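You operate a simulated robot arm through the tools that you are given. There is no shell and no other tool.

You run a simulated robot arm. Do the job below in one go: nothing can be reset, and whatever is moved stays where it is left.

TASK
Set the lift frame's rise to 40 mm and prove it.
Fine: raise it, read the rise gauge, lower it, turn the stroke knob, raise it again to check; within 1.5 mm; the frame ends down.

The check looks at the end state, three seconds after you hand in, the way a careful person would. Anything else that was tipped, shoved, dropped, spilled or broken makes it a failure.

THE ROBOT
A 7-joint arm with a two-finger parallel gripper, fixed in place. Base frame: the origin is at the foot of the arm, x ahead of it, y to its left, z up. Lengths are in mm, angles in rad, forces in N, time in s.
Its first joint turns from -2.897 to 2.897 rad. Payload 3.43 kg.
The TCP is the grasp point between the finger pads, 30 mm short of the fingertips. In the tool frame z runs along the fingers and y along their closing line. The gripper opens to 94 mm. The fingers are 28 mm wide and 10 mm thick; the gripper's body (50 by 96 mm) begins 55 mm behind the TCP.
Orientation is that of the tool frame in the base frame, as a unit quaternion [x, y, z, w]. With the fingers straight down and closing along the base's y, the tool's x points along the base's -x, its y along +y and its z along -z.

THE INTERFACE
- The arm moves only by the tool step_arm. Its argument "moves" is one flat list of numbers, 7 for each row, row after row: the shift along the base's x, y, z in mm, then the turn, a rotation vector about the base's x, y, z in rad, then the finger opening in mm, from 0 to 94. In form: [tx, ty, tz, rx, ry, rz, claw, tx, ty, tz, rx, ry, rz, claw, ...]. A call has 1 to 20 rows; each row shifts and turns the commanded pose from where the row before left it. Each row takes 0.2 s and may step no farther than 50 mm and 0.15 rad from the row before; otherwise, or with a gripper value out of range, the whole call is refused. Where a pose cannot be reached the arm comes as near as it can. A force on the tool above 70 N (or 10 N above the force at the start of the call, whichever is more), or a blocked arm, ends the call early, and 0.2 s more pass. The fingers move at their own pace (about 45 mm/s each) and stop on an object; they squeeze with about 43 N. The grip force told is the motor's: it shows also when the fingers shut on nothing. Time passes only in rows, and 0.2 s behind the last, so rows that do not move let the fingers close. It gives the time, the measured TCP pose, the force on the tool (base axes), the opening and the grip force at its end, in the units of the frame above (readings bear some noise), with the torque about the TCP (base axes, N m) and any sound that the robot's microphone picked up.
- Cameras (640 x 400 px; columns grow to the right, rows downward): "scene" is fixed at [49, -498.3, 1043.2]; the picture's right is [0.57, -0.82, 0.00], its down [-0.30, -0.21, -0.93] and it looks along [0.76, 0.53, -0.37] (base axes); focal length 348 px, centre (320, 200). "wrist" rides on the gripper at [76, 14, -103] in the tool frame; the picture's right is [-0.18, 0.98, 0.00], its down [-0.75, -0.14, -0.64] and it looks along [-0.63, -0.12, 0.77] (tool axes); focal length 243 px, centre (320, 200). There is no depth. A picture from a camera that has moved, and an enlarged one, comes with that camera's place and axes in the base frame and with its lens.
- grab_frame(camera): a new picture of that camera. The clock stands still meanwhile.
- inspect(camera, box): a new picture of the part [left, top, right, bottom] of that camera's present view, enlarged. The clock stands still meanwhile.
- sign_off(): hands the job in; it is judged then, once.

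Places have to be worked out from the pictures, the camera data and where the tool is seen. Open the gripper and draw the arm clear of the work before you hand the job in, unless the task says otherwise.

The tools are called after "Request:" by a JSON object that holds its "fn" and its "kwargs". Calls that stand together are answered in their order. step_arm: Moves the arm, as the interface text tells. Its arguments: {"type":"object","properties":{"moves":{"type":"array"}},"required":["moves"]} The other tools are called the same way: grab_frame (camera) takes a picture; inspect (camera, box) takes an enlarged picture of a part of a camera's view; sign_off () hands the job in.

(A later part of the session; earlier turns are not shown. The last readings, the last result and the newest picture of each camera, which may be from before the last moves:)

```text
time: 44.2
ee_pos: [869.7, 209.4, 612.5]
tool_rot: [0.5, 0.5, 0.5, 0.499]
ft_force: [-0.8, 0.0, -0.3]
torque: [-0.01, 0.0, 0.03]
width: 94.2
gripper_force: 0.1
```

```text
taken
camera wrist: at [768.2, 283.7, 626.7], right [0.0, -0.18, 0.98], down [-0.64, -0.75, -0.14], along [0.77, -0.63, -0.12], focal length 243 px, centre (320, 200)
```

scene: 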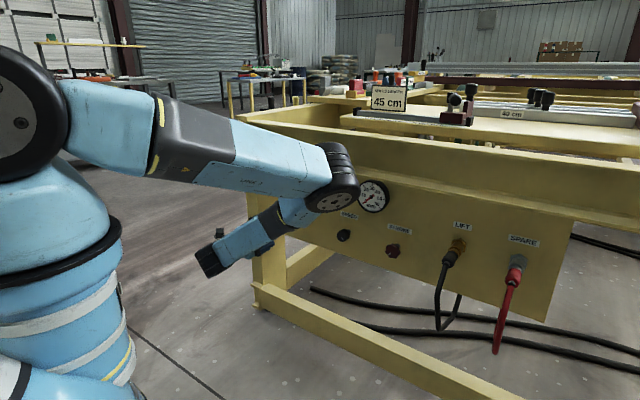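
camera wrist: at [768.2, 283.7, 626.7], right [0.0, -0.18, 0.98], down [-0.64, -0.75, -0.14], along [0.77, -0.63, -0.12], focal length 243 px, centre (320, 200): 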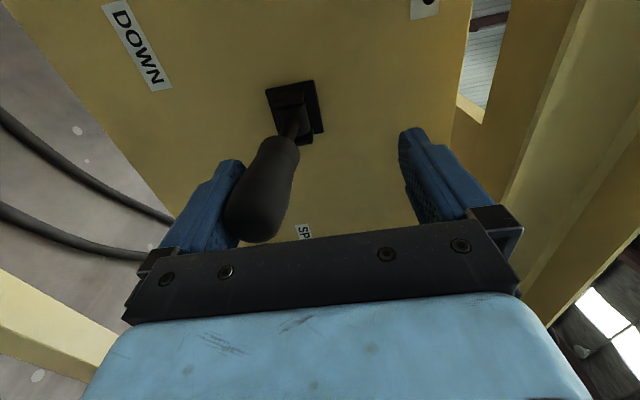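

The lever is riding on the lower finger as before. I'll continue up to z≈664 and wait for the frame to settle.

Request:
{"fn": "step_arm", "kwargs": {"moves": [0, 0, 6, 0, 0, 0, 94, 0, 0, 6, 0, 0, 0, 94, 0, 0, 6, 0, 0, 0, 94, 0, 0, 6, 0, 0, 0, 94, 0, 0, 6, 0, 0, 0, 94, 0, 0, 6, 0, 0, 0, 94, 0, 0, 6, 0, 0, 0, 94, 0, 0, 6, 0, 0, 0, 94, 0, 0, 4, 0, 0, 0, 94, 0, 0, 0, 0, 0, 0, 94, 0, 0, 0, 0, 0, 0, 94, 0, 0, 0, 0, 0, 0, 94, 0, 0, 0, 0, 0, 0, 94, 0, 0, 0, 0, 0, 0, 94, 0, 0, 0, 0, 0, 0, 94, 0, 0, 0, 0, 0, 0, 94, 0, 0, 0, 0, 0, 0, 94, 0, 0, 0, 0, 0, 0, 94, 0, 0, 0, 0, 0, 0, 94, 0, 0, 0, 0, 0, 0, 94]}}

Request:
{"fn": "inspect", "kwargs": {"camera": "scene", "box": [351, 176, 393, 218]}}

Request:
{"fn": "inspect", "kwargs": {"camera": "scene", "box": [220, 130, 420, 270]}}

```text
time: 48.4
ee_pos: [868.5, 208.2, 663.7]
tool_rot: [0.5, 0.5, 0.5, 0.499]
ft_force: [0.2, -0.1, 1.0]
torque: [0.0, 0.0, -0.01]
width: 94.0
gripper_force: 0.0
```

```text
9.52 times, centred on (372, 197) of scene
camera zoom: at [49.0, -498.3, 1043.2], right [0.57, -0.82, 0.0], down [-0.3, -0.21, -0.93], along [0.76, 0.53, -0.37], focal length 3313 px, centre (-175, 229)
```

zoom: 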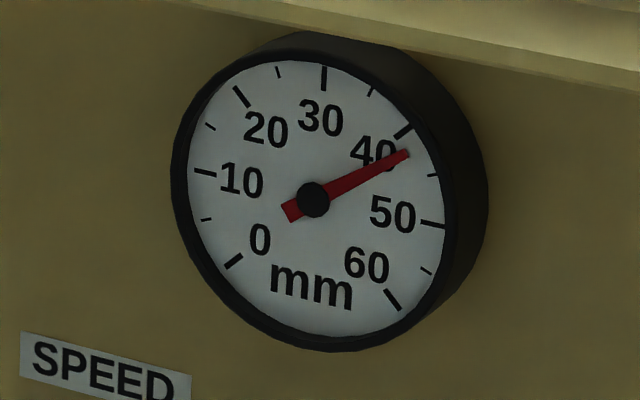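

```text
2.86 times, centred on (320, 200) of scene
camera zoom: at [49.0, -498.3, 1043.2], right [0.57, -0.82, 0.0], down [-0.3, -0.21, -0.93], along [0.76, 0.53, -0.37], focal length 994 px, centre (320, 200)
```

zoom: 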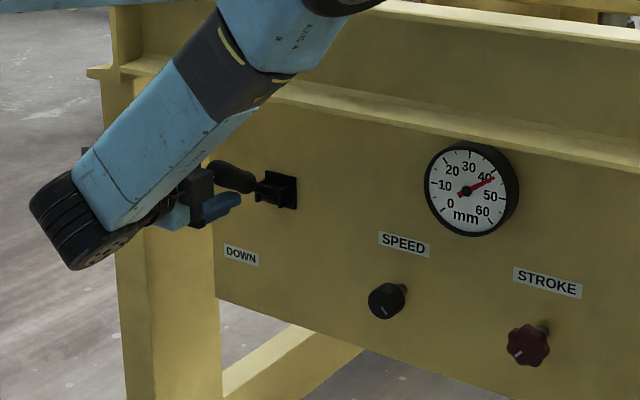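

The dial fit gives about 42.3 mm, so roughly 60° CCW lowered the rise by about 5.7 mm. I'll wait one more second and re-read at higher zoom to be sure it is settled.

Request:
{"fn": "step_arm", "kwargs": {"moves": [0, 0, 0, 0, 0, 0, 94, 0, 0, 0, 0, 0, 0, 94, 0, 0, 0, 0, 0, 0, 94, 0, 0, 0, 0, 0, 0, 94, 0, 0, 0, 0, 0, 0, 94]}}

Request:
{"fn": "inspect", "kwargs": {"camera": "scene", "box": [355, 180, 390, 212]}}

```text
time: 49.6
ee_pos: [869.4, 208.1, 664.4]
tool_rot: [0.5, 0.5, 0.5, 0.5]
ft_force: [0.2, -0.2, 0.4]
torque: [-0.01, -0.01, -0.02]
width: 93.8
gripper_force: 0.1
```

```text
12.50 times, centred on (372, 196) of scene
camera zoom: at [49.0, -498.3, 1043.2], right [0.57, -0.82, 0.0], down [-0.3, -0.21, -0.93], along [0.76, 0.53, -0.37], focal length 4348 px, centre (-336, 250)
```

zoom: 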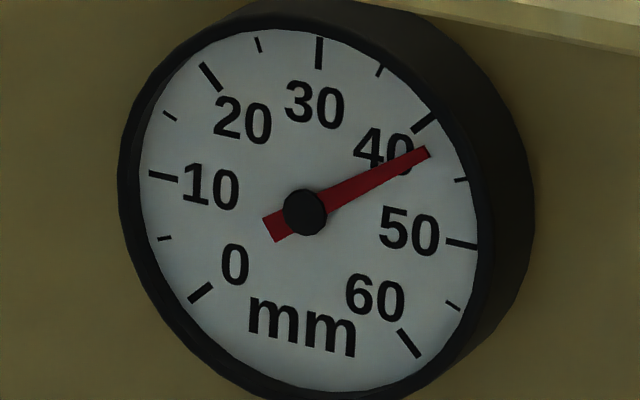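

It is settled at about 42.3 mm. That calibrates to about 0.094 mm per degree, so I need another 24.5° (0.43 rad) CCW. I'll lower the frame again first.

Request:
{"fn": "step_arm", "kwargs": {"moves": [0, 0, -8, 0, 0, 0, 94, 0, 0, -8, 0, 0, 0, 94, 0, 0, -8, 0, 0, 0, 94, 0, 0, -8, 0, 0, 0, 94, 0, 0, -8, 0, 0, 0, 94, 0, 0, -6, 0, 0, 0, 94, 0, 0, -6, 0, 0, 0, 94, 0, 0, -6, 0, 0, 0, 94, 0, 0, -6, 0, 0, 0, 94, 0, 0, -6, 0, 0, 0, 94, 0, 0, -6, 0, 0, 0, 94, 0, 0, -6, 0, 0, 0, 94, 0, 0, -6, 0, 0, 0, 94, 0, 0, -6, 0, 0, 0, 94, 0, 0, -6, 0, 0, 0, 94, 0, 0, -6, 0, 0, 0, 94, 0, 0, -6, 0, 0, 0, 94, 0, 0, -6, 0, 0, 0, 94, 0, 0, -6, 0, 0, 0, 94, 0, 0, -6, 0, 0, 0, 94]}}

Request:
{"fn": "step_arm", "kwargs": {"moves": [0, 0, -6, 0, 0, 0, 94, 0, 0, -6, 0, 0, 0, 94, 0, 0, -5, 0, 0, 0, 94, 0, 0, 0, 0, 0, 0, 94, 0, 0, 0, 0, 0, 0, 94, 0, 0, 0, 0, 0, 0, 94, 0, 0, 0, 0, 0, 0, 94, 0, 0, 0, 0, 0, 0, 94, 0, 0, 0, 0, 0, 0, 94]}}

Request:
{"fn": "grab_frame", "kwargs": {"camera": "wrist"}}

Request:
{"fn": "inspect", "kwargs": {"camera": "scene", "box": [220, 130, 420, 270]}}

```text
time: 53.8
ee_pos: [869.0, 208.3, 532.2]
tool_rot: [0.501, 0.5, 0.5, 0.499]
ft_force: [-0.3, 1.3, 1.9]
torque: [-0.01, -0.03, 0.0]
width: 94.3
gripper_force: 0.0
```

```text
time: 55.8
ee_pos: [868.0, 209.0, 516.7]
tool_rot: [0.501, 0.499, 0.5, 0.5]
ft_force: [0.1, -0.4, 0.2]
torque: [0.02, 0.03, 0.01]
width: 93.8
gripper_force: 0.0
```

```text
taken
camera wrist: at [767.7, 283.2, 531.2], right [0.0, -0.18, 0.98], down [-0.64, -0.75, -0.14], along [0.77, -0.63, -0.12], focal length 243 px, centre (320, 200)
```

wrist: 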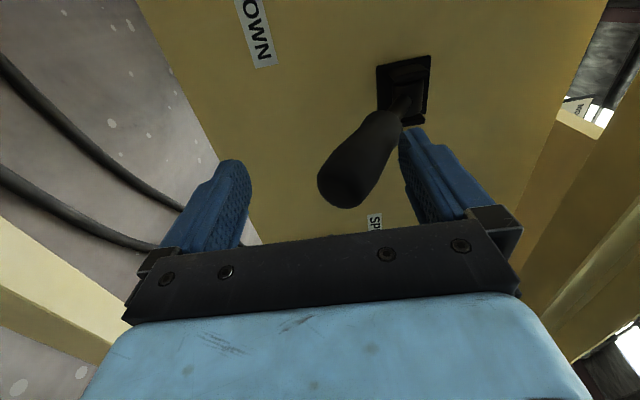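

```text
2.86 times, centred on (320, 200) of scene
camera zoom: at [49.0, -498.3, 1043.2], right [0.57, -0.82, 0.0], down [-0.3, -0.21, -0.93], along [0.76, 0.53, -0.37], focal length 994 px, centre (320, 200)
```

zoom: 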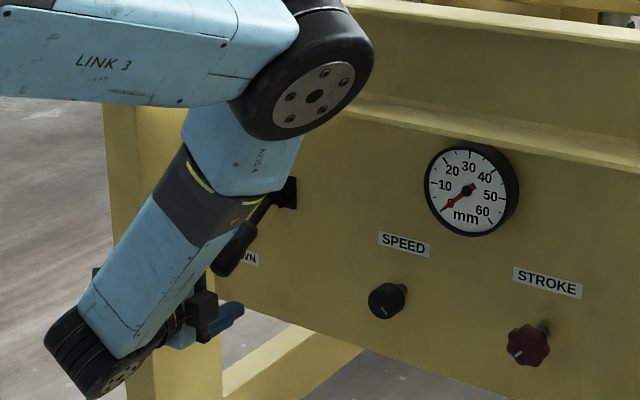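

The frame is down and the gauge reads 0. I'll withdraw and travel to the knob at the same roll at which I released it (so the fingers seat on the same lobes), aiming at its refined axis (y −150.5, z 499.5).

Request:
{"fn": "step_arm", "kwargs": {"moves": [-20, 0, 0, 0, 0, 0, 94, -25, 0, 0, 0, 0, 0, 94, -25, 0, 0, 0, 0, 0, 94, -30, 0, 0, 0, 0, 0, 94, 0, -30, -1.4, -0.0875, 0, 0, 94, 0, -30, -1.4, -0.0875, 0, 0, 94, 0, -30, -1.4, -0.0875, 0, 0, 94, 0, -30, -1.4, -0.0875, 0, 0, 94, 0, -30, -1.4, -0.0875, 0, 0, 94, 0, -30, -1.4, -0.0875, 0, 0, 94, 0, -30, -1.4, -0.0875, 0, 0, 94, 0, -30, -1.4, -0.0875, 0, 0, 94, 0, -30, -1.4, -0.0875, 0, 0, 94, 0, -30, -1.4, -0.0875, 0, 0, 94, 0, -30, -1.4, -0.0875, 0, 0, 94, 0, -29, -1.4, -0.0875, 0, 0, 94, 0, 0, 0, 0, 0, 0, 94]}}

Request:
{"fn": "grab_frame", "kwargs": {"camera": "wrist"}}

Request:
{"fn": "grab_frame", "kwargs": {"camera": "scene"}}

```text
time: 59.4
ee_pos: [770.1, -151.8, 500.9]
tool_rot: [0.181, 0.684, 0.183, 0.683]
ft_force: [-0.5, 0.4, -0.2]
torque: [-0.01, 0.03, -0.03]
width: 94.0
gripper_force: 0.1
```

```text
taken
camera wrist: at [668.0, -102.2, 441.5], right [0.0, 0.76, 0.65], down [-0.64, -0.5, 0.58], along [0.77, -0.42, 0.49], focal length 243 px, centre (320, 200)
```

wrist: 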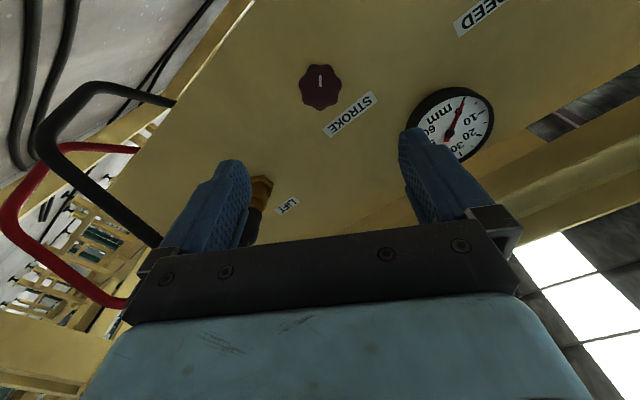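

```text
taken
```

scene: 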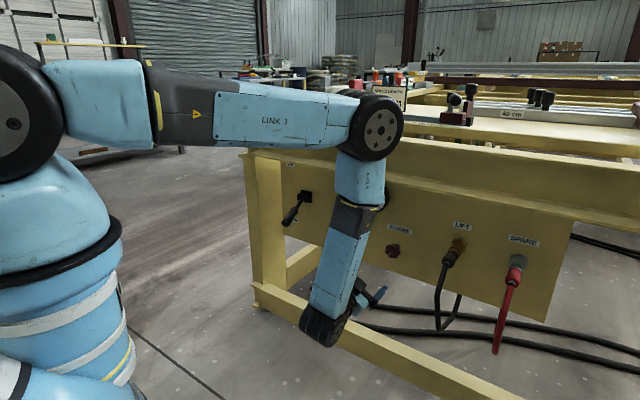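

I'm at (770,-152,501) with roll 30°, and the knob is between the fingers in view. I'll advance in steps, with small corrections of +1 in y and −1 in z, to TCP x≈936.

Request:
{"fn": "step_arm", "kwargs": {"moves": [25, 0, 0, 0, 0, 0, 94, 25, 0, 0, 0, 0, 0, 94, 25, 0, 0, 0, 0, 0, 94, 25, 0.5, -0.5, 0, 0, 0, 94, 20, 0.5, -0.5, 0, 0, 0, 94, 15, 0, 0, 0, 0, 0, 94, 12, 0, 0, 0, 0, 0, 94, 10, 0, 0, 0, 0, 0, 94, 9, 0, 0, 0, 0, 0, 94, 0, 0, 0, 0, 0, 0, 94]}}

Request:
{"fn": "grab_frame", "kwargs": {"camera": "wrist"}}

```text
time: 61.6
ee_pos: [934.2, -149.7, 499.0]
tool_rot: [0.182, 0.684, 0.183, 0.683]
ft_force: [0.2, 0.1, 0.0]
torque: [-0.01, 0.0, -0.02]
width: 94.0
gripper_force: 0.1
```

```text
taken
camera wrist: at [833.6, -101.0, 440.0], right [0.0, 0.76, 0.65], down [-0.64, -0.5, 0.58], along [0.77, -0.42, 0.49], focal length 243 px, centre (320, 200)
```

wrist: 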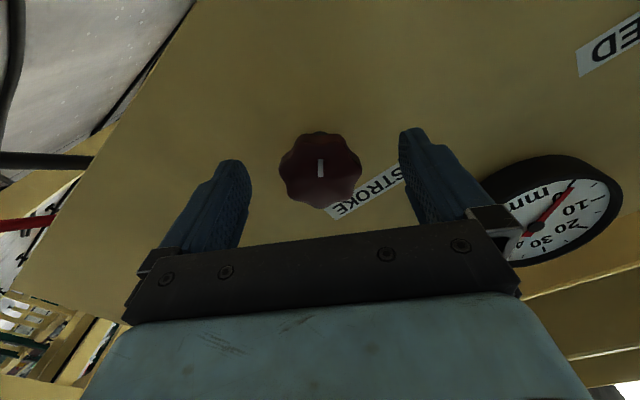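

The mark and lobes line up with the fingers as at release. I'll close on the knob and read the forces before turning.

Request:
{"fn": "step_arm", "kwargs": {"moves": [3, 0, 0, 0, 0, 0, 94, 0, 0, 0, 0, 0, 0, 60, 0, 0, 0, 0, 0, 0, 50, 0, 0, 0, 0, 0, 0, 40, 0, 0, 0, 0, 0, 0, 34, 0, 0, 0, 0, 0, 0, 34, 0, 0, 0, 0, 0, 0, 34]}}

Request:
{"fn": "grab_frame", "kwargs": {"camera": "wrist"}}

```text
time: 63.2
ee_pos: [937.6, -150.5, 499.1]
tool_rot: [0.183, 0.684, 0.182, 0.683]
ft_force: [0.8, -1.9, -1.3]
torque: [-0.01, -0.17, 0.24]
width: 44.7
gripper_force: 44.9
```

```text
taken
camera wrist: at [836.3, -101.3, 440.4], right [0.0, 0.76, 0.65], down [-0.64, -0.5, 0.58], along [0.77, -0.42, 0.49], focal length 243 px, centre (320, 200)
```

wrist: 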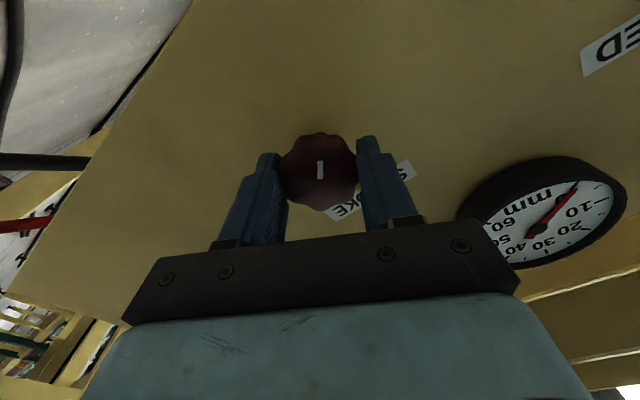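

The knob is gripped on axis with only 2 N of side load. I'll turn −0.43 rad (about 24.6° CCW) in four steps.

Request:
{"fn": "step_arm", "kwargs": {"moves": [0, 0, 0, -0.1075, 0, 0, 34, 0, 0, 0, -0.1075, 0, 0, 34, 0, 0, 0, -0.1075, 0, 0, 34, 0, 0, 0, -0.1075, 0, 0, 34, 0, 0, 0, 0, 0, 0, 34]}}

Request:
{"fn": "grab_frame", "kwargs": {"camera": "wrist"}}

```text
time: 64.4
ee_pos: [937.5, -148.9, 498.8]
tool_rot: [0.032, 0.707, 0.031, 0.706]
ft_force: [-5.5, -11.0, -4.3]
torque: [0.03, -0.51, 0.5]
width: 44.6
gripper_force: 45.1
```

```text
taken
camera wrist: at [836.2, -130.7, 424.8], right [0.0, 0.96, 0.27], down [-0.64, -0.21, 0.74], along [0.77, -0.18, 0.62], focal length 243 px, centre (320, 200)
```

wrist: 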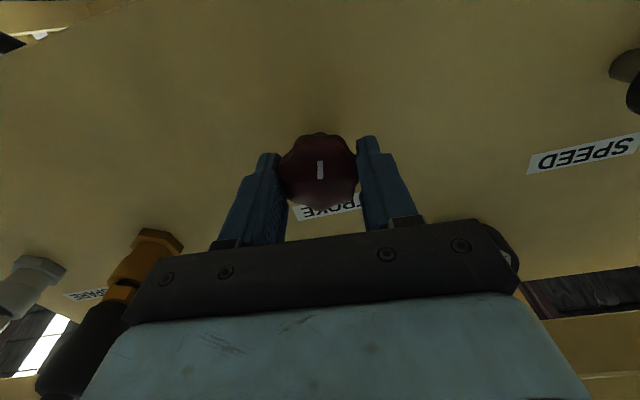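

The knob followed by about 24.8°. I'll release, then back straight out.

Request:
{"fn": "step_arm", "kwargs": {"moves": [0, 0, 0, 0, 0, 0, 50, 0, 0, 0, 0, 0, 0, 60, 0, 0, 0, 0, 0, 0, 80, 0, 0, 0, 0, 0, 0, 94, 0, 0, 0, 0, 0, 0, 94, -15, 0, 0, 0, 0, 0, 94, -25, 0, 0, 0, 0, 0, 94, -30, 0, 0, 0, 0, 0, 94, -30, 0, 0, 0, 0, 0, 94, -30, 0, 0, 0, 0, 0, 94, -38, 0, 0, 0, 0, 0, 94, 0, 0, 0, 0, 0, 0, 94]}}

Request:
{"fn": "grab_frame", "kwargs": {"camera": "wrist"}}

```text
time: 67.0
ee_pos: [770.6, -148.9, 498.1]
tool_rot: [0.032, 0.707, 0.032, 0.706]
ft_force: [-1.2, -0.2, -0.3]
torque: [-0.01, -0.01, -0.01]
width: 94.0
gripper_force: 0.0
```

```text
taken
camera wrist: at [668.9, -129.0, 423.5], right [0.0, 0.96, 0.27], down [-0.64, -0.21, 0.74], along [0.77, -0.18, 0.62], focal length 243 px, centre (320, 200)
```

wrist: 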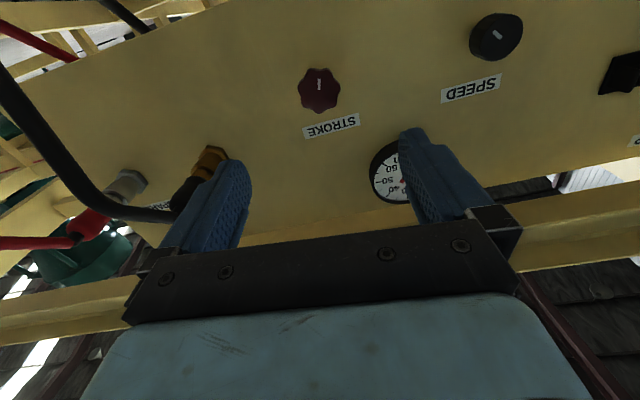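

The knob is free and the mark kept its new position. I'll travel back to the lever stand-off while rolling back to the fork orientation.

Request:
{"fn": "step_arm", "kwargs": {"moves": [0, 29.8, 3.5, 0.1235, 0, 0, 94, 0, 29.8, 3.5, 0.1235, 0, 0, 94, 0, 29.8, 3.5, 0.1235, 0, 0, 94, 0, 29.8, 3.5, 0.1235, 0, 0, 94, 0, 29.8, 3.5, 0.1235, 0, 0, 94, 0, 29.8, 3.5, 0.1235, 0, 0, 94, 0, 29.8, 3.5, 0.1235, 0, 0, 94, 0, 29.8, 3.5, 0.1235, 0, 0, 94, 0, 29.8, 3.5, 0.1235, 0, 0, 94, 0, 29.8, 3.5, 0.1235, 0, 0, 94, 0, 29.8, 3.5, 0.1235, 0, 0, 94, 0, 29.8, 3.5, 0.1235, 0, 0, 94, 0, 0, 0, 0, 0, 0, 94]}}

Request:
{"fn": "grab_frame", "kwargs": {"camera": "wrist"}}

Request:
{"fn": "grab_frame", "kwargs": {"camera": "scene"}}

```text
time: 69.8
ee_pos: [770.7, 205.9, 540.8]
tool_rot: [0.502, 0.499, 0.501, 0.499]
ft_force: [0.6, -0.4, -1.4]
torque: [0.01, -0.03, -0.01]
width: 93.7
gripper_force: 0.1
```

```text
taken
camera wrist: at [668.7, 280.4, 555.7], right [0.0, -0.19, 0.98], down [-0.64, -0.75, -0.14], along [0.77, -0.63, -0.12], focal length 243 px, centre (320, 200)
```

wrist: 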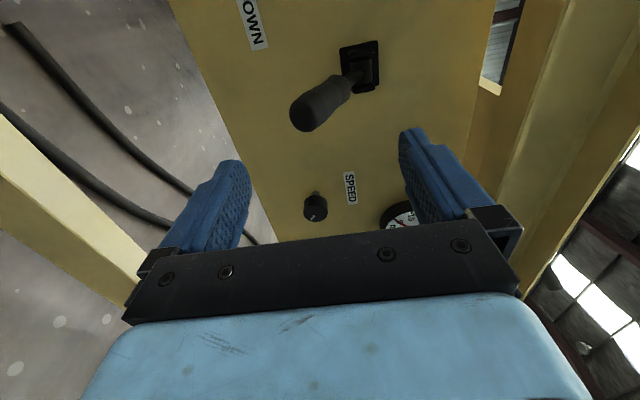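

```text
taken
```

scene: 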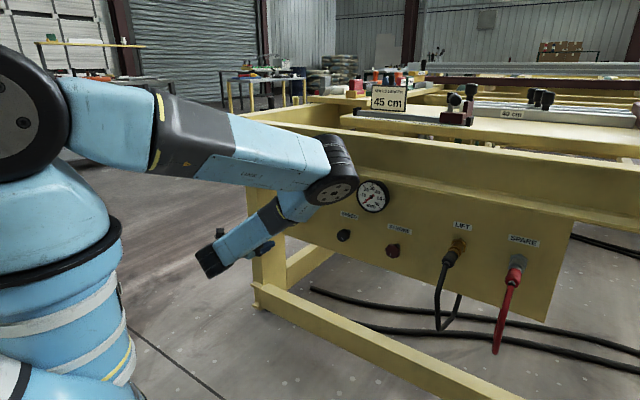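

The fork is aligned with the lever again (y 206, z 541). I'll insert it, add 2 mm in y, and begin lifting the lever.

Request:
{"fn": "step_arm", "kwargs": {"moves": [20, 1, 0, 0, 0, 0, 94, 20, 1, 0, 0, 0, 0, 94, 20, 0, 0, 0, 0, 0, 94, 20, 0, 0, 0, 0, 0, 94, 18, 0, 0, 0, 0, 0, 94, 0, 0, 6, 0, 0, 0, 94, 0, 0, 6, 0, 0, 0, 94, 0, 0, 6, 0, 0, 0, 94, 0, 0, 6, 0, 0, 0, 94, 0, 0, 6, 0, 0, 0, 94, 0, 0, 6, 0, 0, 0, 94, 0, 0, 6, 0, 0, 0, 94, 0, 0, 6, 0, 0, 0, 94, 0, 0, 6, 0, 0, 0, 94, 0, 0, 6, 0, 0, 0, 94, 0, 0, 6, 0, 0, 0, 94, 0, 0, 6, 0, 0, 0, 94]}}

Request:
{"fn": "step_arm", "kwargs": {"moves": [0, 0, 6, 0, 0, 0, 94, 0, 0, 6, 0, 0, 0, 94, 0, 0, 6, 0, 0, 0, 94, 0, 0, 6, 0, 0, 0, 94, 0, 0, 6, 0, 0, 0, 94, 0, 0, 6, 0, 0, 0, 94, 0, 0, 6, 0, 0, 0, 94, 0, 0, 6, 0, 0, 0, 94, 0, 0, 4, 0, 0, 0, 94, 0, 0, 0, 0, 0, 0, 94, 0, 0, 0, 0, 0, 0, 94, 0, 0, 0, 0, 0, 0, 94, 0, 0, 0, 0, 0, 0, 94, 0, 0, 0, 0, 0, 0, 94, 0, 0, 0, 0, 0, 0, 94, 0, 0, 0, 0, 0, 0, 94, 0, 0, 0, 0, 0, 0, 94, 0, 0, 0, 0, 0, 0, 94, 0, 0, 0, 0, 0, 0, 94, 0, 0, 0, 0, 0, 0, 94]}}

Request:
{"fn": "inspect", "kwargs": {"camera": "scene", "box": [355, 180, 390, 212]}}

Request:
{"fn": "grab_frame", "kwargs": {"camera": "scene"}}

Request:
{"fn": "grab_frame", "kwargs": {"camera": "wrist"}}

```text
time: 73.4
ee_pos: [869.3, 209.8, 614.0]
tool_rot: [0.501, 0.499, 0.501, 0.499]
ft_force: [0.4, 1.2, -1.5]
torque: [0.08, -0.07, -0.01]
width: 93.9
gripper_force: 0.2
```

```text
time: 77.6
ee_pos: [869.0, 211.9, 666.6]
tool_rot: [0.501, 0.499, 0.501, 0.498]
ft_force: [-4.0, -0.7, -3.1]
torque: [-0.03, 0.3, -0.05]
width: 94.1
gripper_force: 0.0
```

```text
12.50 times, centred on (372, 196) of scene
camera zoom: at [49.0, -498.3, 1043.2], right [0.57, -0.82, 0.0], down [-0.3, -0.21, -0.93], along [0.76, 0.53, -0.37], focal length 4348 px, centre (-336, 250)
```

zoom: 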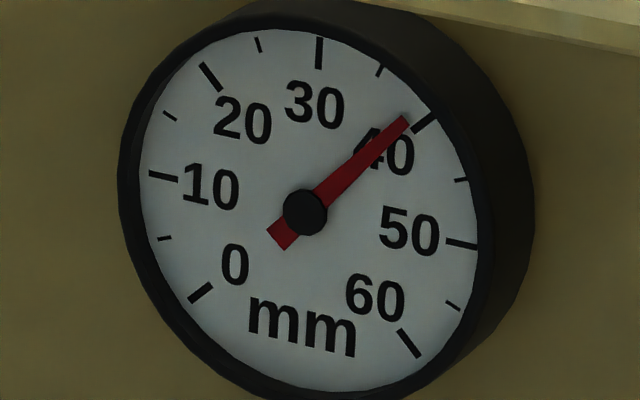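

```text
taken
```

scene: 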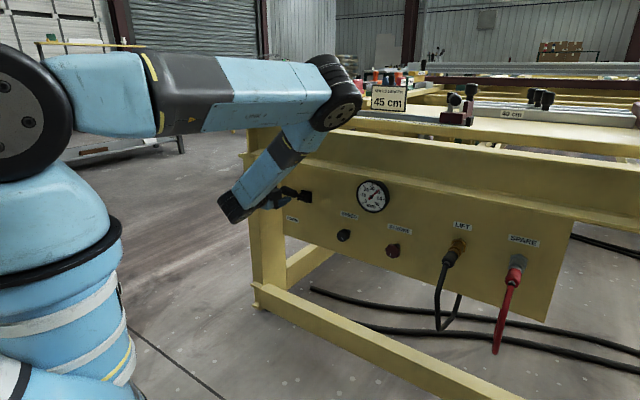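

```text
taken
camera wrist: at [766.0, 285.5, 680.7], right [0.0, -0.19, 0.98], down [-0.64, -0.75, -0.14], along [0.77, -0.63, -0.12], focal length 243 px, centre (320, 200)
```

wrist: 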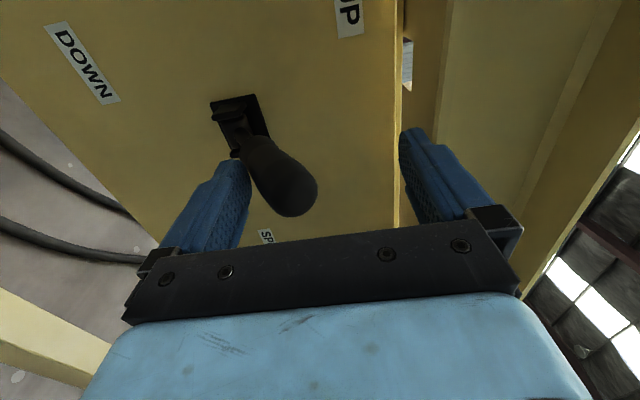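

The dial fit now reads about 39.2–39.3 mm. I'll wait a bit longer to make sure it is settled and look at higher magnification.

Request:
{"fn": "step_arm", "kwargs": {"moves": [0, 0, 0, 0, 0, 0, 94, 0, 0, 0, 0, 0, 0, 94, 0, 0, 0, 0, 0, 0, 94, 0, 0, 0, 0, 0, 0, 94, 0, 0, 0, 0, 0, 0, 94, 0, 0, 0, 0, 0, 0, 94, 0, 0, 0, 0, 0, 0, 94, 0, 0, 0, 0, 0, 0, 94]}}

Request:
{"fn": "inspect", "kwargs": {"camera": "scene", "box": [355, 180, 390, 212]}}

Request:
{"fn": "inspect", "kwargs": {"camera": "scene", "box": [366, 184, 386, 200]}}

Request:
{"fn": "inspect", "kwargs": {"camera": "scene", "box": [370, 225, 430, 265]}}

```text
time: 79.4
ee_pos: [867.3, 210.5, 667.2]
tool_rot: [0.501, 0.5, 0.5, 0.499]
ft_force: [-5.5, 0.1, -3.5]
torque: [-0.04, 0.38, -0.04]
width: 94.1
gripper_force: 0.1
```

```text
12.50 times, centred on (372, 196) of scene
camera zoom: at [49.0, -498.3, 1043.2], right [0.57, -0.82, 0.0], down [-0.3, -0.21, -0.93], along [0.76, 0.53, -0.37], focal length 4348 px, centre (-336, 250)
```

zoom: 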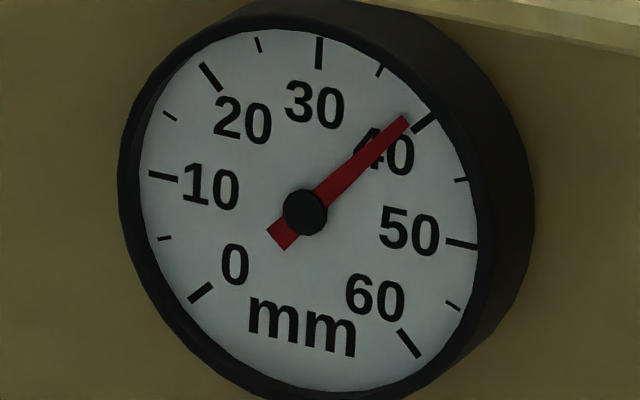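

```text
16.00 times, centred on (376, 192) of scene
camera zoom: at [49.0, -498.3, 1043.2], right [0.57, -0.82, 0.0], down [-0.3, -0.21, -0.93], along [0.76, 0.53, -0.37], focal length 5566 px, centre (-576, 328)
```

zoom: 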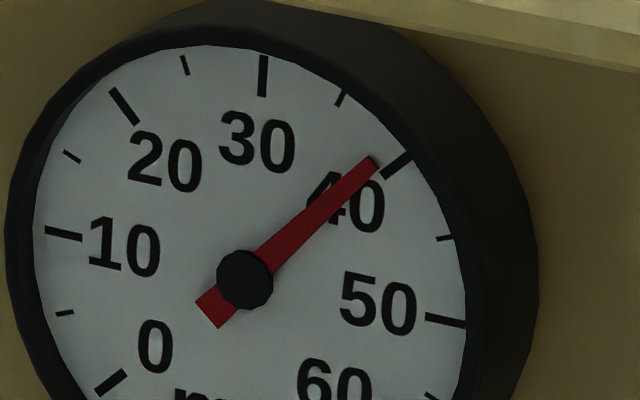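

```text
10.00 times, centred on (400, 245) of scene
camera zoom: at [49.0, -498.3, 1043.2], right [0.57, -0.82, 0.0], down [-0.3, -0.21, -0.93], along [0.76, 0.53, -0.37], focal length 3479 px, centre (-480, -250)
```

zoom: 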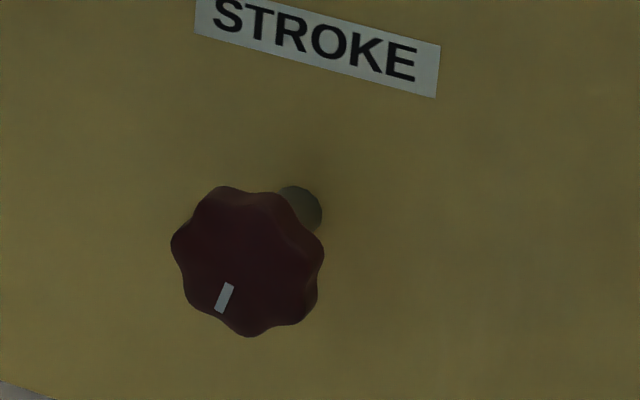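

It is settled: the scene view reads 39.2 mm (4° short of the 40 tick). That is within tolerance, but I want an independent view. The lever holds itself up, so I'll ease off it, back out, and look at the gauge nearly straight-on with the wrist camera.

Request:
{"fn": "step_arm", "kwargs": {"moves": [0, 0, -3, 0, 0, 0, 94, -20, 0, 0, 0, 0, 0, 94, -25, 0, 0, 0, 0, 0, 94, -25, 0, 0, 0, 0, 0, 94, -28, 0, 0, 0, 0, 0, 94, 0, -21.8, -5.7, -0.1428, 0, 0, 94, 0, -21.8, -5.7, -0.1428, 0, 0, 94, 0, -21.8, -5.7, -0.1428, 0, 0, 94, 0, -21.8, -5.7, -0.1428, 0, 0, 94, 0, -21.8, -5.7, -0.1428, 0, 0, 94, 0, -21.8, -5.7, -0.1428, 0, 0, 94, 0, -21.8, -5.7, -0.1428, 0, 0, 94, 0, -21.8, -5.7, -0.1428, 0, 0, 94, 0, -21.8, -5.7, -0.1428, 0, 0, 94, 0, -21.8, -5.7, -0.1428, 0, 0, 94, 0, -21.8, -5.7, -0.1428, 0, 0, 94, 0, 0, 0, 0, 0, 0, 94]}}

Request:
{"fn": "grab_frame", "kwargs": {"camera": "wrist"}}

Request:
{"fn": "grab_frame", "kwargs": {"camera": "scene"}}

```text
time: 83.0
ee_pos: [770.1, -29.4, 599.3]
tool_rot: [0.001, 0.707, 0.0, 0.707]
ft_force: [-0.4, 0.5, -0.1]
torque: [-0.01, 0.02, 0.01]
width: 94.1
gripper_force: 0.2
```

```text
taken
camera wrist: at [668.9, -16.0, 523.3], right [0.0, 0.98, 0.19], down [-0.64, -0.14, 0.75], along [0.77, -0.12, 0.63], focal length 243 px, centre (320, 200)
```

wrist: 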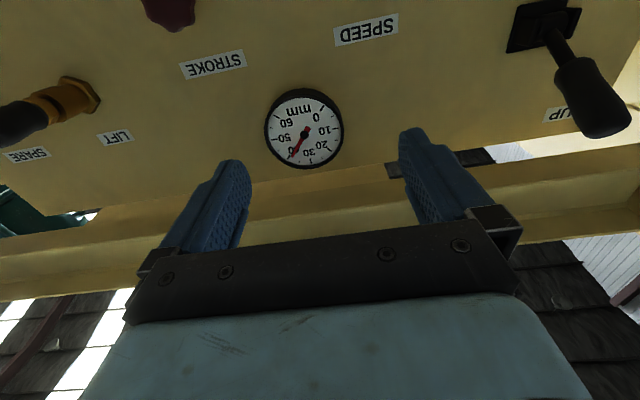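

```text
taken
```

scene: 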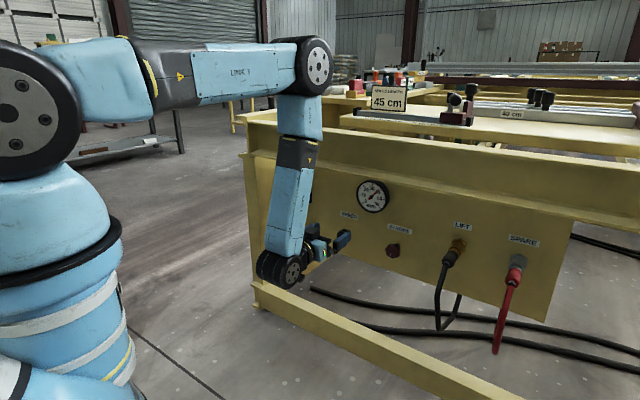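

The wrist camera sees the gauge clearly (inverted), and the lever is staying up by itself. I'll enlarge the gauge for a precise reading.

Request:
{"fn": "inspect", "kwargs": {"camera": "wrist", "box": [260, 85, 350, 172]}}

Request:
{"fn": "inspect", "kwargs": {"camera": "scene", "box": [355, 180, 390, 212]}}

```text
4.60 times, centred on (305, 128) of wrist
camera zoom: at [668.9, -16.0, 523.3], right [0.0, 0.98, 0.19], down [-0.64, -0.14, 0.75], along [0.77, -0.12, 0.63], focal length 1116 px, centre (389, 529)
```

zoom: 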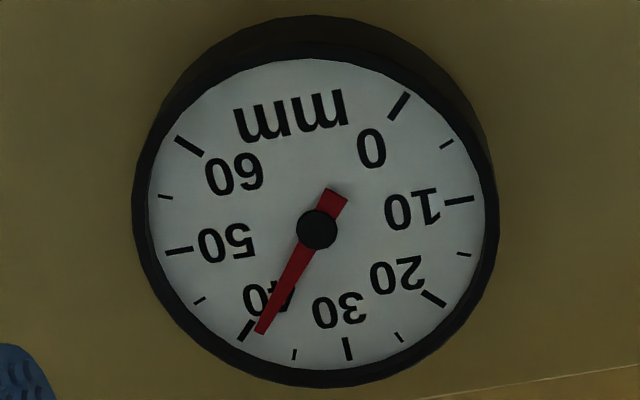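

```text
12.50 times, centred on (372, 196) of scene
camera zoom: at [49.0, -498.3, 1043.2], right [0.57, -0.82, 0.0], down [-0.3, -0.21, -0.93], along [0.76, 0.53, -0.37], focal length 4348 px, centre (-336, 250)
```

zoom: 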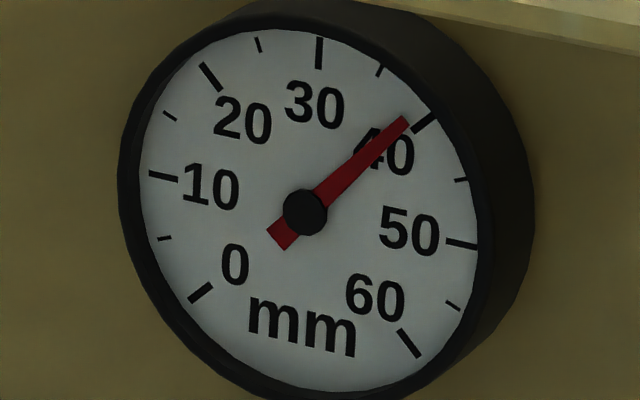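

Projecting the ticks exactly, both views agree on about 39.0 mm: within tolerance, but only 0.5 mm from the limit. I'll trim upward by about 1 mm, which is about 9.5° clockwise, after lowering. First I'll return to the lever stand-off.

Request:
{"fn": "step_arm", "kwargs": {"moves": [0, 21.75, 5.1, 0.1428, 0, 0, 94, 0, 21.75, 5.1, 0.1428, 0, 0, 94, 0, 21.75, 5.1, 0.1428, 0, 0, 94, 0, 21.75, 5.1, 0.1428, 0, 0, 94, 0, 21.75, 5.1, 0.1428, 0, 0, 94, 0, 21.75, 5.1, 0.1428, 0, 0, 94, 0, 21.75, 5.1, 0.1428, 0, 0, 94, 0, 21.75, 5.1, 0.1428, 0, 0, 94, 0, 21.75, 5.1, 0.1428, 0, 0, 94, 0, 21.75, 5.1, 0.1428, 0, 0, 94, 0, 21.75, 5.1, 0.1428, 0, 0, 94, 0, 0, 0, 0, 0, 0, 94]}}

Request:
{"fn": "grab_frame", "kwargs": {"camera": "wrist"}}

```text
time: 85.6
ee_pos: [770.1, 209.2, 655.2]
tool_rot: [0.502, 0.499, 0.502, 0.498]
ft_force: [0.0, -0.1, 0.0]
torque: [-0.01, -0.04, 0.01]
width: 93.8
gripper_force: 0.0
```

```text
taken
camera wrist: at [668.5, 283.9, 670.4], right [0.0, -0.19, 0.98], down [-0.64, -0.75, -0.14], along [0.77, -0.63, -0.12], focal length 243 px, centre (320, 200)
```

wrist: 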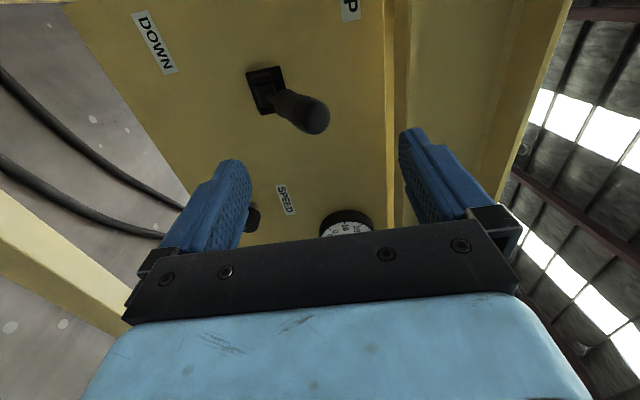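

The raised lever's tip is at about (867,209,650), inside the fork's span. I'll insert and then push it down in small steps.

Request:
{"fn": "step_arm", "kwargs": {"moves": [20, 0, 0, 0, 0, 0, 94, 20, 0, 0, 0, 0, 0, 94, 20, 0, 0, 0, 0, 0, 94, 20, 0, 0, 0, 0, 0, 94, 18, 0, 0, 0, 0, 0, 94, 0, 0, -8, 0, 0, 0, 94, 0, 0, -8, 0, 0, 0, 94, 0, 0, -8, 0, 0, 0, 94, 0, 0, -8, 0, 0, 0, 94, 0, 0, -6, 0, 0, 0, 94, 0, 0, -6, 0, 0, 0, 94, 0, 0, -6, 0, 0, 0, 94, 0, 0, -6, 0, 0, 0, 94, 0, 0, -6, 0, 0, 0, 94, 0, 0, -6, 0, 0, 0, 94, 0, 0, -6, 0, 0, 0, 94, 0, 0, -6, 0, 0, 0, 94, 0, 0, -6, 0, 0, 0, 94, 0, 0, -6, 0, 0, 0, 94]}}

Request:
{"fn": "step_arm", "kwargs": {"moves": [0, 0, -6, 0, 0, 0, 94, 0, 0, -6, 0, 0, 0, 94, 0, 0, -6, 0, 0, 0, 94, 0, 0, -6, 0, 0, 0, 94, 0, 0, -6, 0, 0, 0, 94, 0, 0, -6, 0, 0, 0, 94, 0, 0, -6, 0, 0, 0, 94, 0, 0, -5, 0, 0, 0, 94, 0, 0, 0, 0, 0, 0, 94, 0, 0, 0, 0, 0, 0, 94, 0, 0, 0, 0, 0, 0, 94, 0, 0, 0, 0, 0, 0, 94, 0, 0, 0, 0, 0, 0, 94, 0, 0, 0, 0, 0, 0, 94]}}

Request:
{"fn": "grab_frame", "kwargs": {"camera": "wrist"}}

Request:
{"fn": "inspect", "kwargs": {"camera": "scene", "box": [220, 130, 420, 270]}}

```text
time: 89.6
ee_pos: [868.4, 209.7, 563.1]
tool_rot: [0.501, 0.498, 0.501, 0.499]
ft_force: [0.1, 0.5, 0.4]
torque: [-0.03, 0.03, 0.03]
width: 93.9
gripper_force: 0.1
```

```text
time: 92.6
ee_pos: [867.6, 210.2, 516.8]
tool_rot: [0.501, 0.5, 0.501, 0.498]
ft_force: [0.9, -0.6, -0.1]
torque: [0.0, 0.0, -0.02]
width: 93.9
gripper_force: 0.0
```

```text
taken
camera wrist: at [766.6, 284.5, 531.2], right [0.0, -0.19, 0.98], down [-0.64, -0.75, -0.14], along [0.77, -0.63, -0.12], focal length 243 px, centre (320, 200)
```

wrist: 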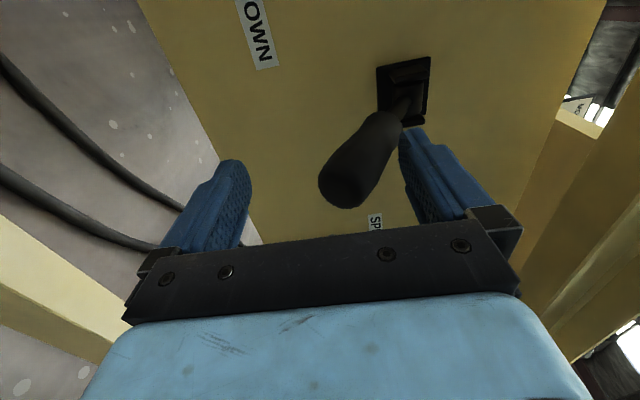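

```text
2.86 times, centred on (320, 200) of scene
camera zoom: at [49.0, -498.3, 1043.2], right [0.57, -0.82, 0.0], down [-0.3, -0.21, -0.93], along [0.76, 0.53, -0.37], focal length 994 px, centre (320, 200)
```

zoom: 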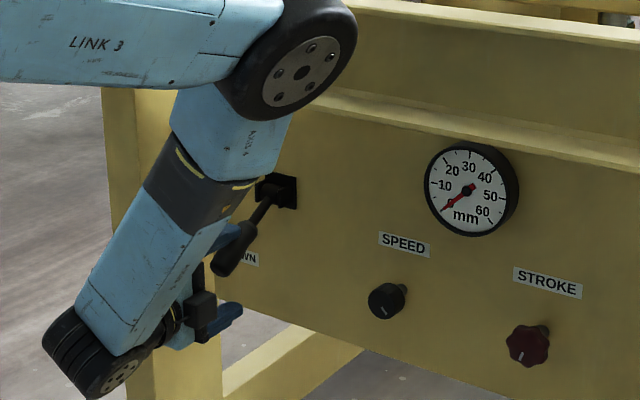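

The frame is down at 0 and the lever is seated. I'll go back to the knob at the roll where I released it (about 5°).

Request:
{"fn": "step_arm", "kwargs": {"moves": [-20, 0, 0, 0, 0, 0, 94, -25, 0, 0, 0, 0, 0, 94, -25, 0, 0, 0, 0, 0, 94, -28, 0, 0, 0, 0, 0, 94, 0, -30, -1.4, -0.1235, 0, 0, 94, 0, -30, -1.4, -0.1235, 0, 0, 94, 0, -30, -1.4, -0.1235, 0, 0, 94, 0, -30, -1.4, -0.1235, 0, 0, 94, 0, -30, -1.4, -0.1235, 0, 0, 94, 0, -30, -1.4, -0.1235, 0, 0, 94, 0, -30, -1.4, -0.1235, 0, 0, 94, 0, -30, -1.4, -0.1235, 0, 0, 94, 0, -30, -1.4, -0.1235, 0, 0, 94, 0, -30, -1.4, -0.1235, 0, 0, 94, 0, -30, -1.4, -0.1235, 0, 0, 94, 0, -30, -1.4, -0.1235, 0, 0, 94, 0, 0, 0, 0, 0, 0, 94]}}

Request:
{"fn": "grab_frame", "kwargs": {"camera": "wrist"}}

```text
time: 96.2
ee_pos: [770.2, -149.6, 498.7]
tool_rot: [0.032, 0.707, 0.031, 0.706]
ft_force: [-0.5, -1.3, 0.5]
torque: [-0.01, 0.03, 0.02]
width: 93.7
gripper_force: 0.0
```

```text
taken
camera wrist: at [668.2, -128.7, 425.0], right [0.0, 0.96, 0.27], down [-0.64, -0.21, 0.74], along [0.77, -0.17, 0.62], focal length 243 px, centre (320, 200)
```

wrist: 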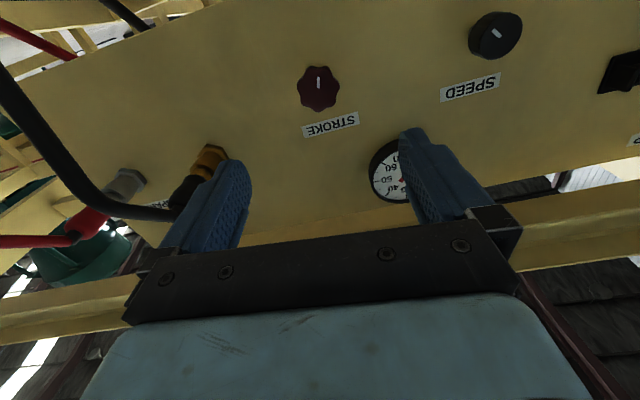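

I'm at (770,-150,499) with the knob mark as I left it. I'll advance onto the knob and close.

Request:
{"fn": "step_arm", "kwargs": {"moves": [25, 0, 0, 0, 0, 0, 94, 25, 0, 0, 0, 0, 0, 94, 25, 0, 0, 0, 0, 0, 94, 25, -0.5, 0.5, 0, 0, 0, 94, 20, 0, 0, 0, 0, 0, 94, 15, 0, 0, 0, 0, 0, 94, 12, 0, 0, 0, 0, 0, 94, 10, 0, 0, 0, 0, 0, 94, 9, 0, 0, 0, 0, 0, 94, 0, 0, 0, 0, 0, 0, 94]}}

Request:
{"fn": "inspect", "kwargs": {"camera": "wrist", "box": [220, 100, 420, 225]}}

Request:
{"fn": "step_arm", "kwargs": {"moves": [1, 0, 0, 0, 0, 0, 94, 0, 0, 0, 0, 0, 0, 60, 0, 0, 0, 0, 0, 0, 50, 0, 0, 0, 0, 0, 0, 40, 0, 0, 0, 0, 0, 0, 34, 0, 0, 0, 0, 0, 0, 34, 0, 0, 0, 0, 0, 0, 34]}}

Request:
{"fn": "inspect", "kwargs": {"camera": "wrist", "box": [220, 100, 420, 225]}}

```text
time: 98.4
ee_pos: [935.2, -150.0, 500.3]
tool_rot: [0.032, 0.707, 0.032, 0.706]
ft_force: [-0.1, 0.5, -1.0]
torque: [-0.04, 0.0, 0.01]
width: 94.0
gripper_force: 0.0
```

```text
3.20 times, centred on (320, 162) of wrist
camera zoom: at [833.6, -130.6, 426.1], right [0.0, 0.96, 0.27], down [-0.64, -0.21, 0.74], along [0.77, -0.18, 0.62], focal length 776 px, centre (320, 320)
```

zoom: 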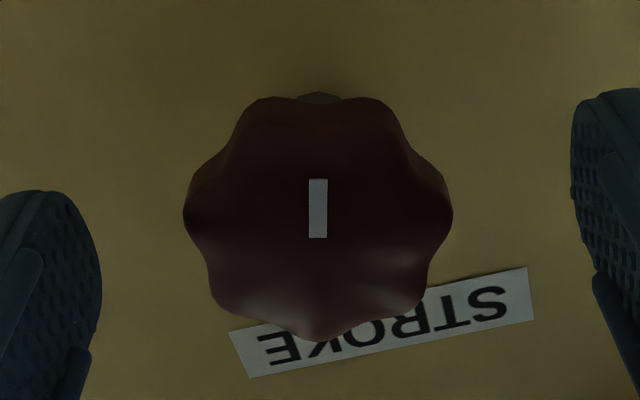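

```text
time: 100.0
ee_pos: [935.9, -151.0, 500.7]
tool_rot: [0.032, 0.707, 0.031, 0.706]
ft_force: [1.0, -1.2, 0.3]
torque: [0.0, -0.02, 0.0]
width: 44.6
gripper_force: 45.4
```

```text
3.20 times, centred on (320, 162) of wrist
camera zoom: at [834.4, -130.8, 425.9], right [0.0, 0.96, 0.27], down [-0.64, -0.21, 0.74], along [0.77, -0.18, 0.62], focal length 776 px, centre (320, 320)
```

zoom: 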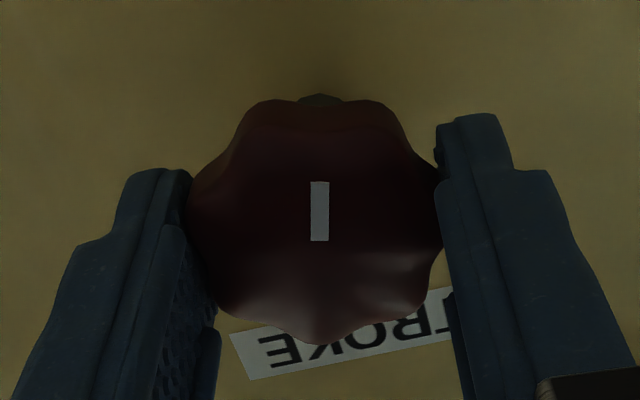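

The grip didn't disturb the knob (side load about 1 N). I'll turn +0.165 rad (about 9.5° clockwise) and then release.

Request:
{"fn": "step_arm", "kwargs": {"moves": [0, 0, 0, 0.0825, 0, 0, 34, 0, 0, 0, 0.0825, 0, 0, 34, 0, 0, 0, 0, 0, 0, 34]}}

Request:
{"fn": "inspect", "kwargs": {"camera": "wrist", "box": [220, 100, 420, 225]}}

Request:
{"fn": "step_arm", "kwargs": {"moves": [0, 0, 0, 0, 0, 0, 50, 0, 0, 0, 0, 0, 0, 60, 0, 0, 0, 0, 0, 0, 80, 0, 0, 0, 0, 0, 0, 94, 0, 0, 0, 0, 0, 0, 94]}}

Request:
{"fn": "inspect", "kwargs": {"camera": "wrist", "box": [220, 100, 420, 225]}}

```text
time: 100.8
ee_pos: [936.9, -150.8, 501.0]
tool_rot: [0.091, 0.702, 0.09, 0.701]
ft_force: [1.3, -3.0, 0.0]
torque: [0.01, 0.16, 0.1]
width: 44.5
gripper_force: 45.1
```

```text
3.20 times, centred on (320, 162) of wrist
camera zoom: at [834.4, -118.8, 430.4], right [0.0, 0.9, 0.43], down [-0.64, -0.33, 0.69], along [0.77, -0.28, 0.58], focal length 776 px, centre (320, 320)
```

zoom: 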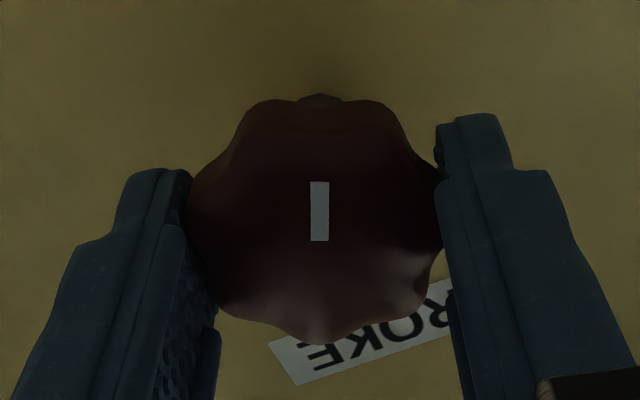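

```text
time: 102.0
ee_pos: [937.3, -150.1, 501.4]
tool_rot: [0.09, 0.702, 0.089, 0.701]
ft_force: [-0.1, 0.1, 0.7]
torque: [-0.01, 0.01, -0.01]
width: 93.8
gripper_force: 0.1
```

```text
3.20 times, centred on (320, 162) of wrist
camera zoom: at [834.3, -118.7, 430.4], right [0.0, 0.9, 0.43], down [-0.64, -0.33, 0.69], along [0.77, -0.27, 0.58], focal length 776 px, centre (320, 320)
```

zoom: 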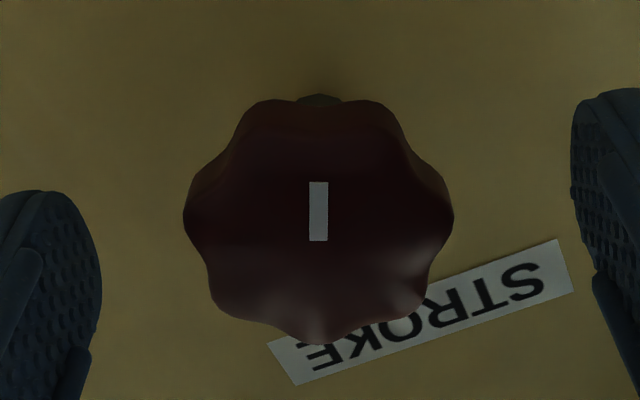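

The knob turned 9.5° clockwise and stayed on release. I'll withdraw and return to the lever stand-off for the proving lift.

Request:
{"fn": "step_arm", "kwargs": {"moves": [-20, 0, 0, 0, 0, 0, 94, -25, 0, 0, 0, 0, 0, 94, -30, 0, 0, 0, 0, 0, 94, -30, 0, 0, 0, 0, 0, 94, -30, 0, 0, 0, 0, 0, 94, -32, 0, 0, 0, 0, 0, 94, 0, 29.95, 3.3, 0.1095, 0, 0, 94, 0, 29.95, 3.3, 0.1095, 0, 0, 94, 0, 29.95, 3.3, 0.1095, 0, 0, 94, 0, 29.95, 3.3, 0.1095, 0, 0, 94, 0, 29.95, 3.3, 0.1095, 0, 0, 94, 0, 29.95, 3.3, 0.1095, 0, 0, 94, 0, 29.95, 3.3, 0.1095, 0, 0, 94, 0, 29.95, 3.3, 0.1095, 0, 0, 94, 0, 29.95, 3.3, 0.1095, 0, 0, 94, 0, 29.95, 3.3, 0.1095, 0, 0, 94, 0, 29.95, 3.3, 0.1095, 0, 0, 94, 0, 29.95, 3.3, 0.1095, 0, 0, 94, 0, 0, 0, 0, 0, 0, 94]}}

Request:
{"fn": "grab_frame", "kwargs": {"camera": "wrist"}}

Request:
{"fn": "grab_frame", "kwargs": {"camera": "scene"}}

```text
time: 106.0
ee_pos: [771.6, 210.7, 540.1]
tool_rot: [0.5, 0.5, 0.5, 0.5]
ft_force: [0.3, -0.4, 0.3]
torque: [-0.01, 0.0, 0.01]
width: 94.1
gripper_force: 0.1
```

```text
taken
camera wrist: at [669.1, 285.6, 554.8], right [0.0, -0.18, 0.98], down [-0.64, -0.75, -0.14], along [0.77, -0.63, -0.12], focal length 243 px, centre (320, 200)
```

wrist: 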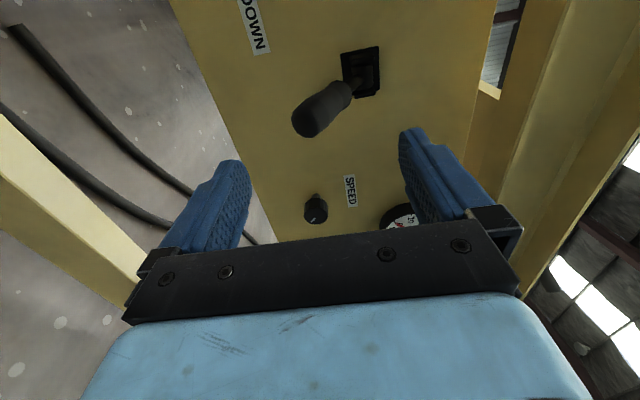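

```text
taken
```

scene: 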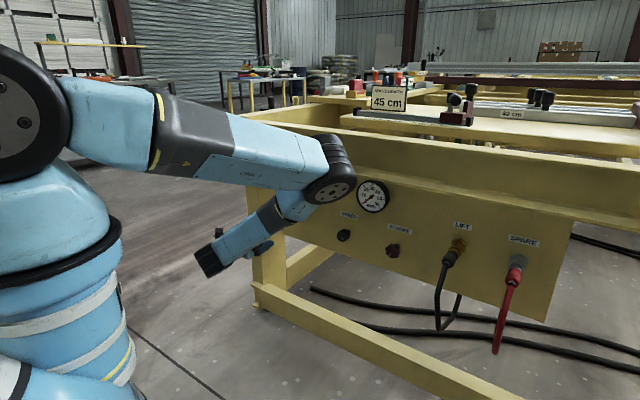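

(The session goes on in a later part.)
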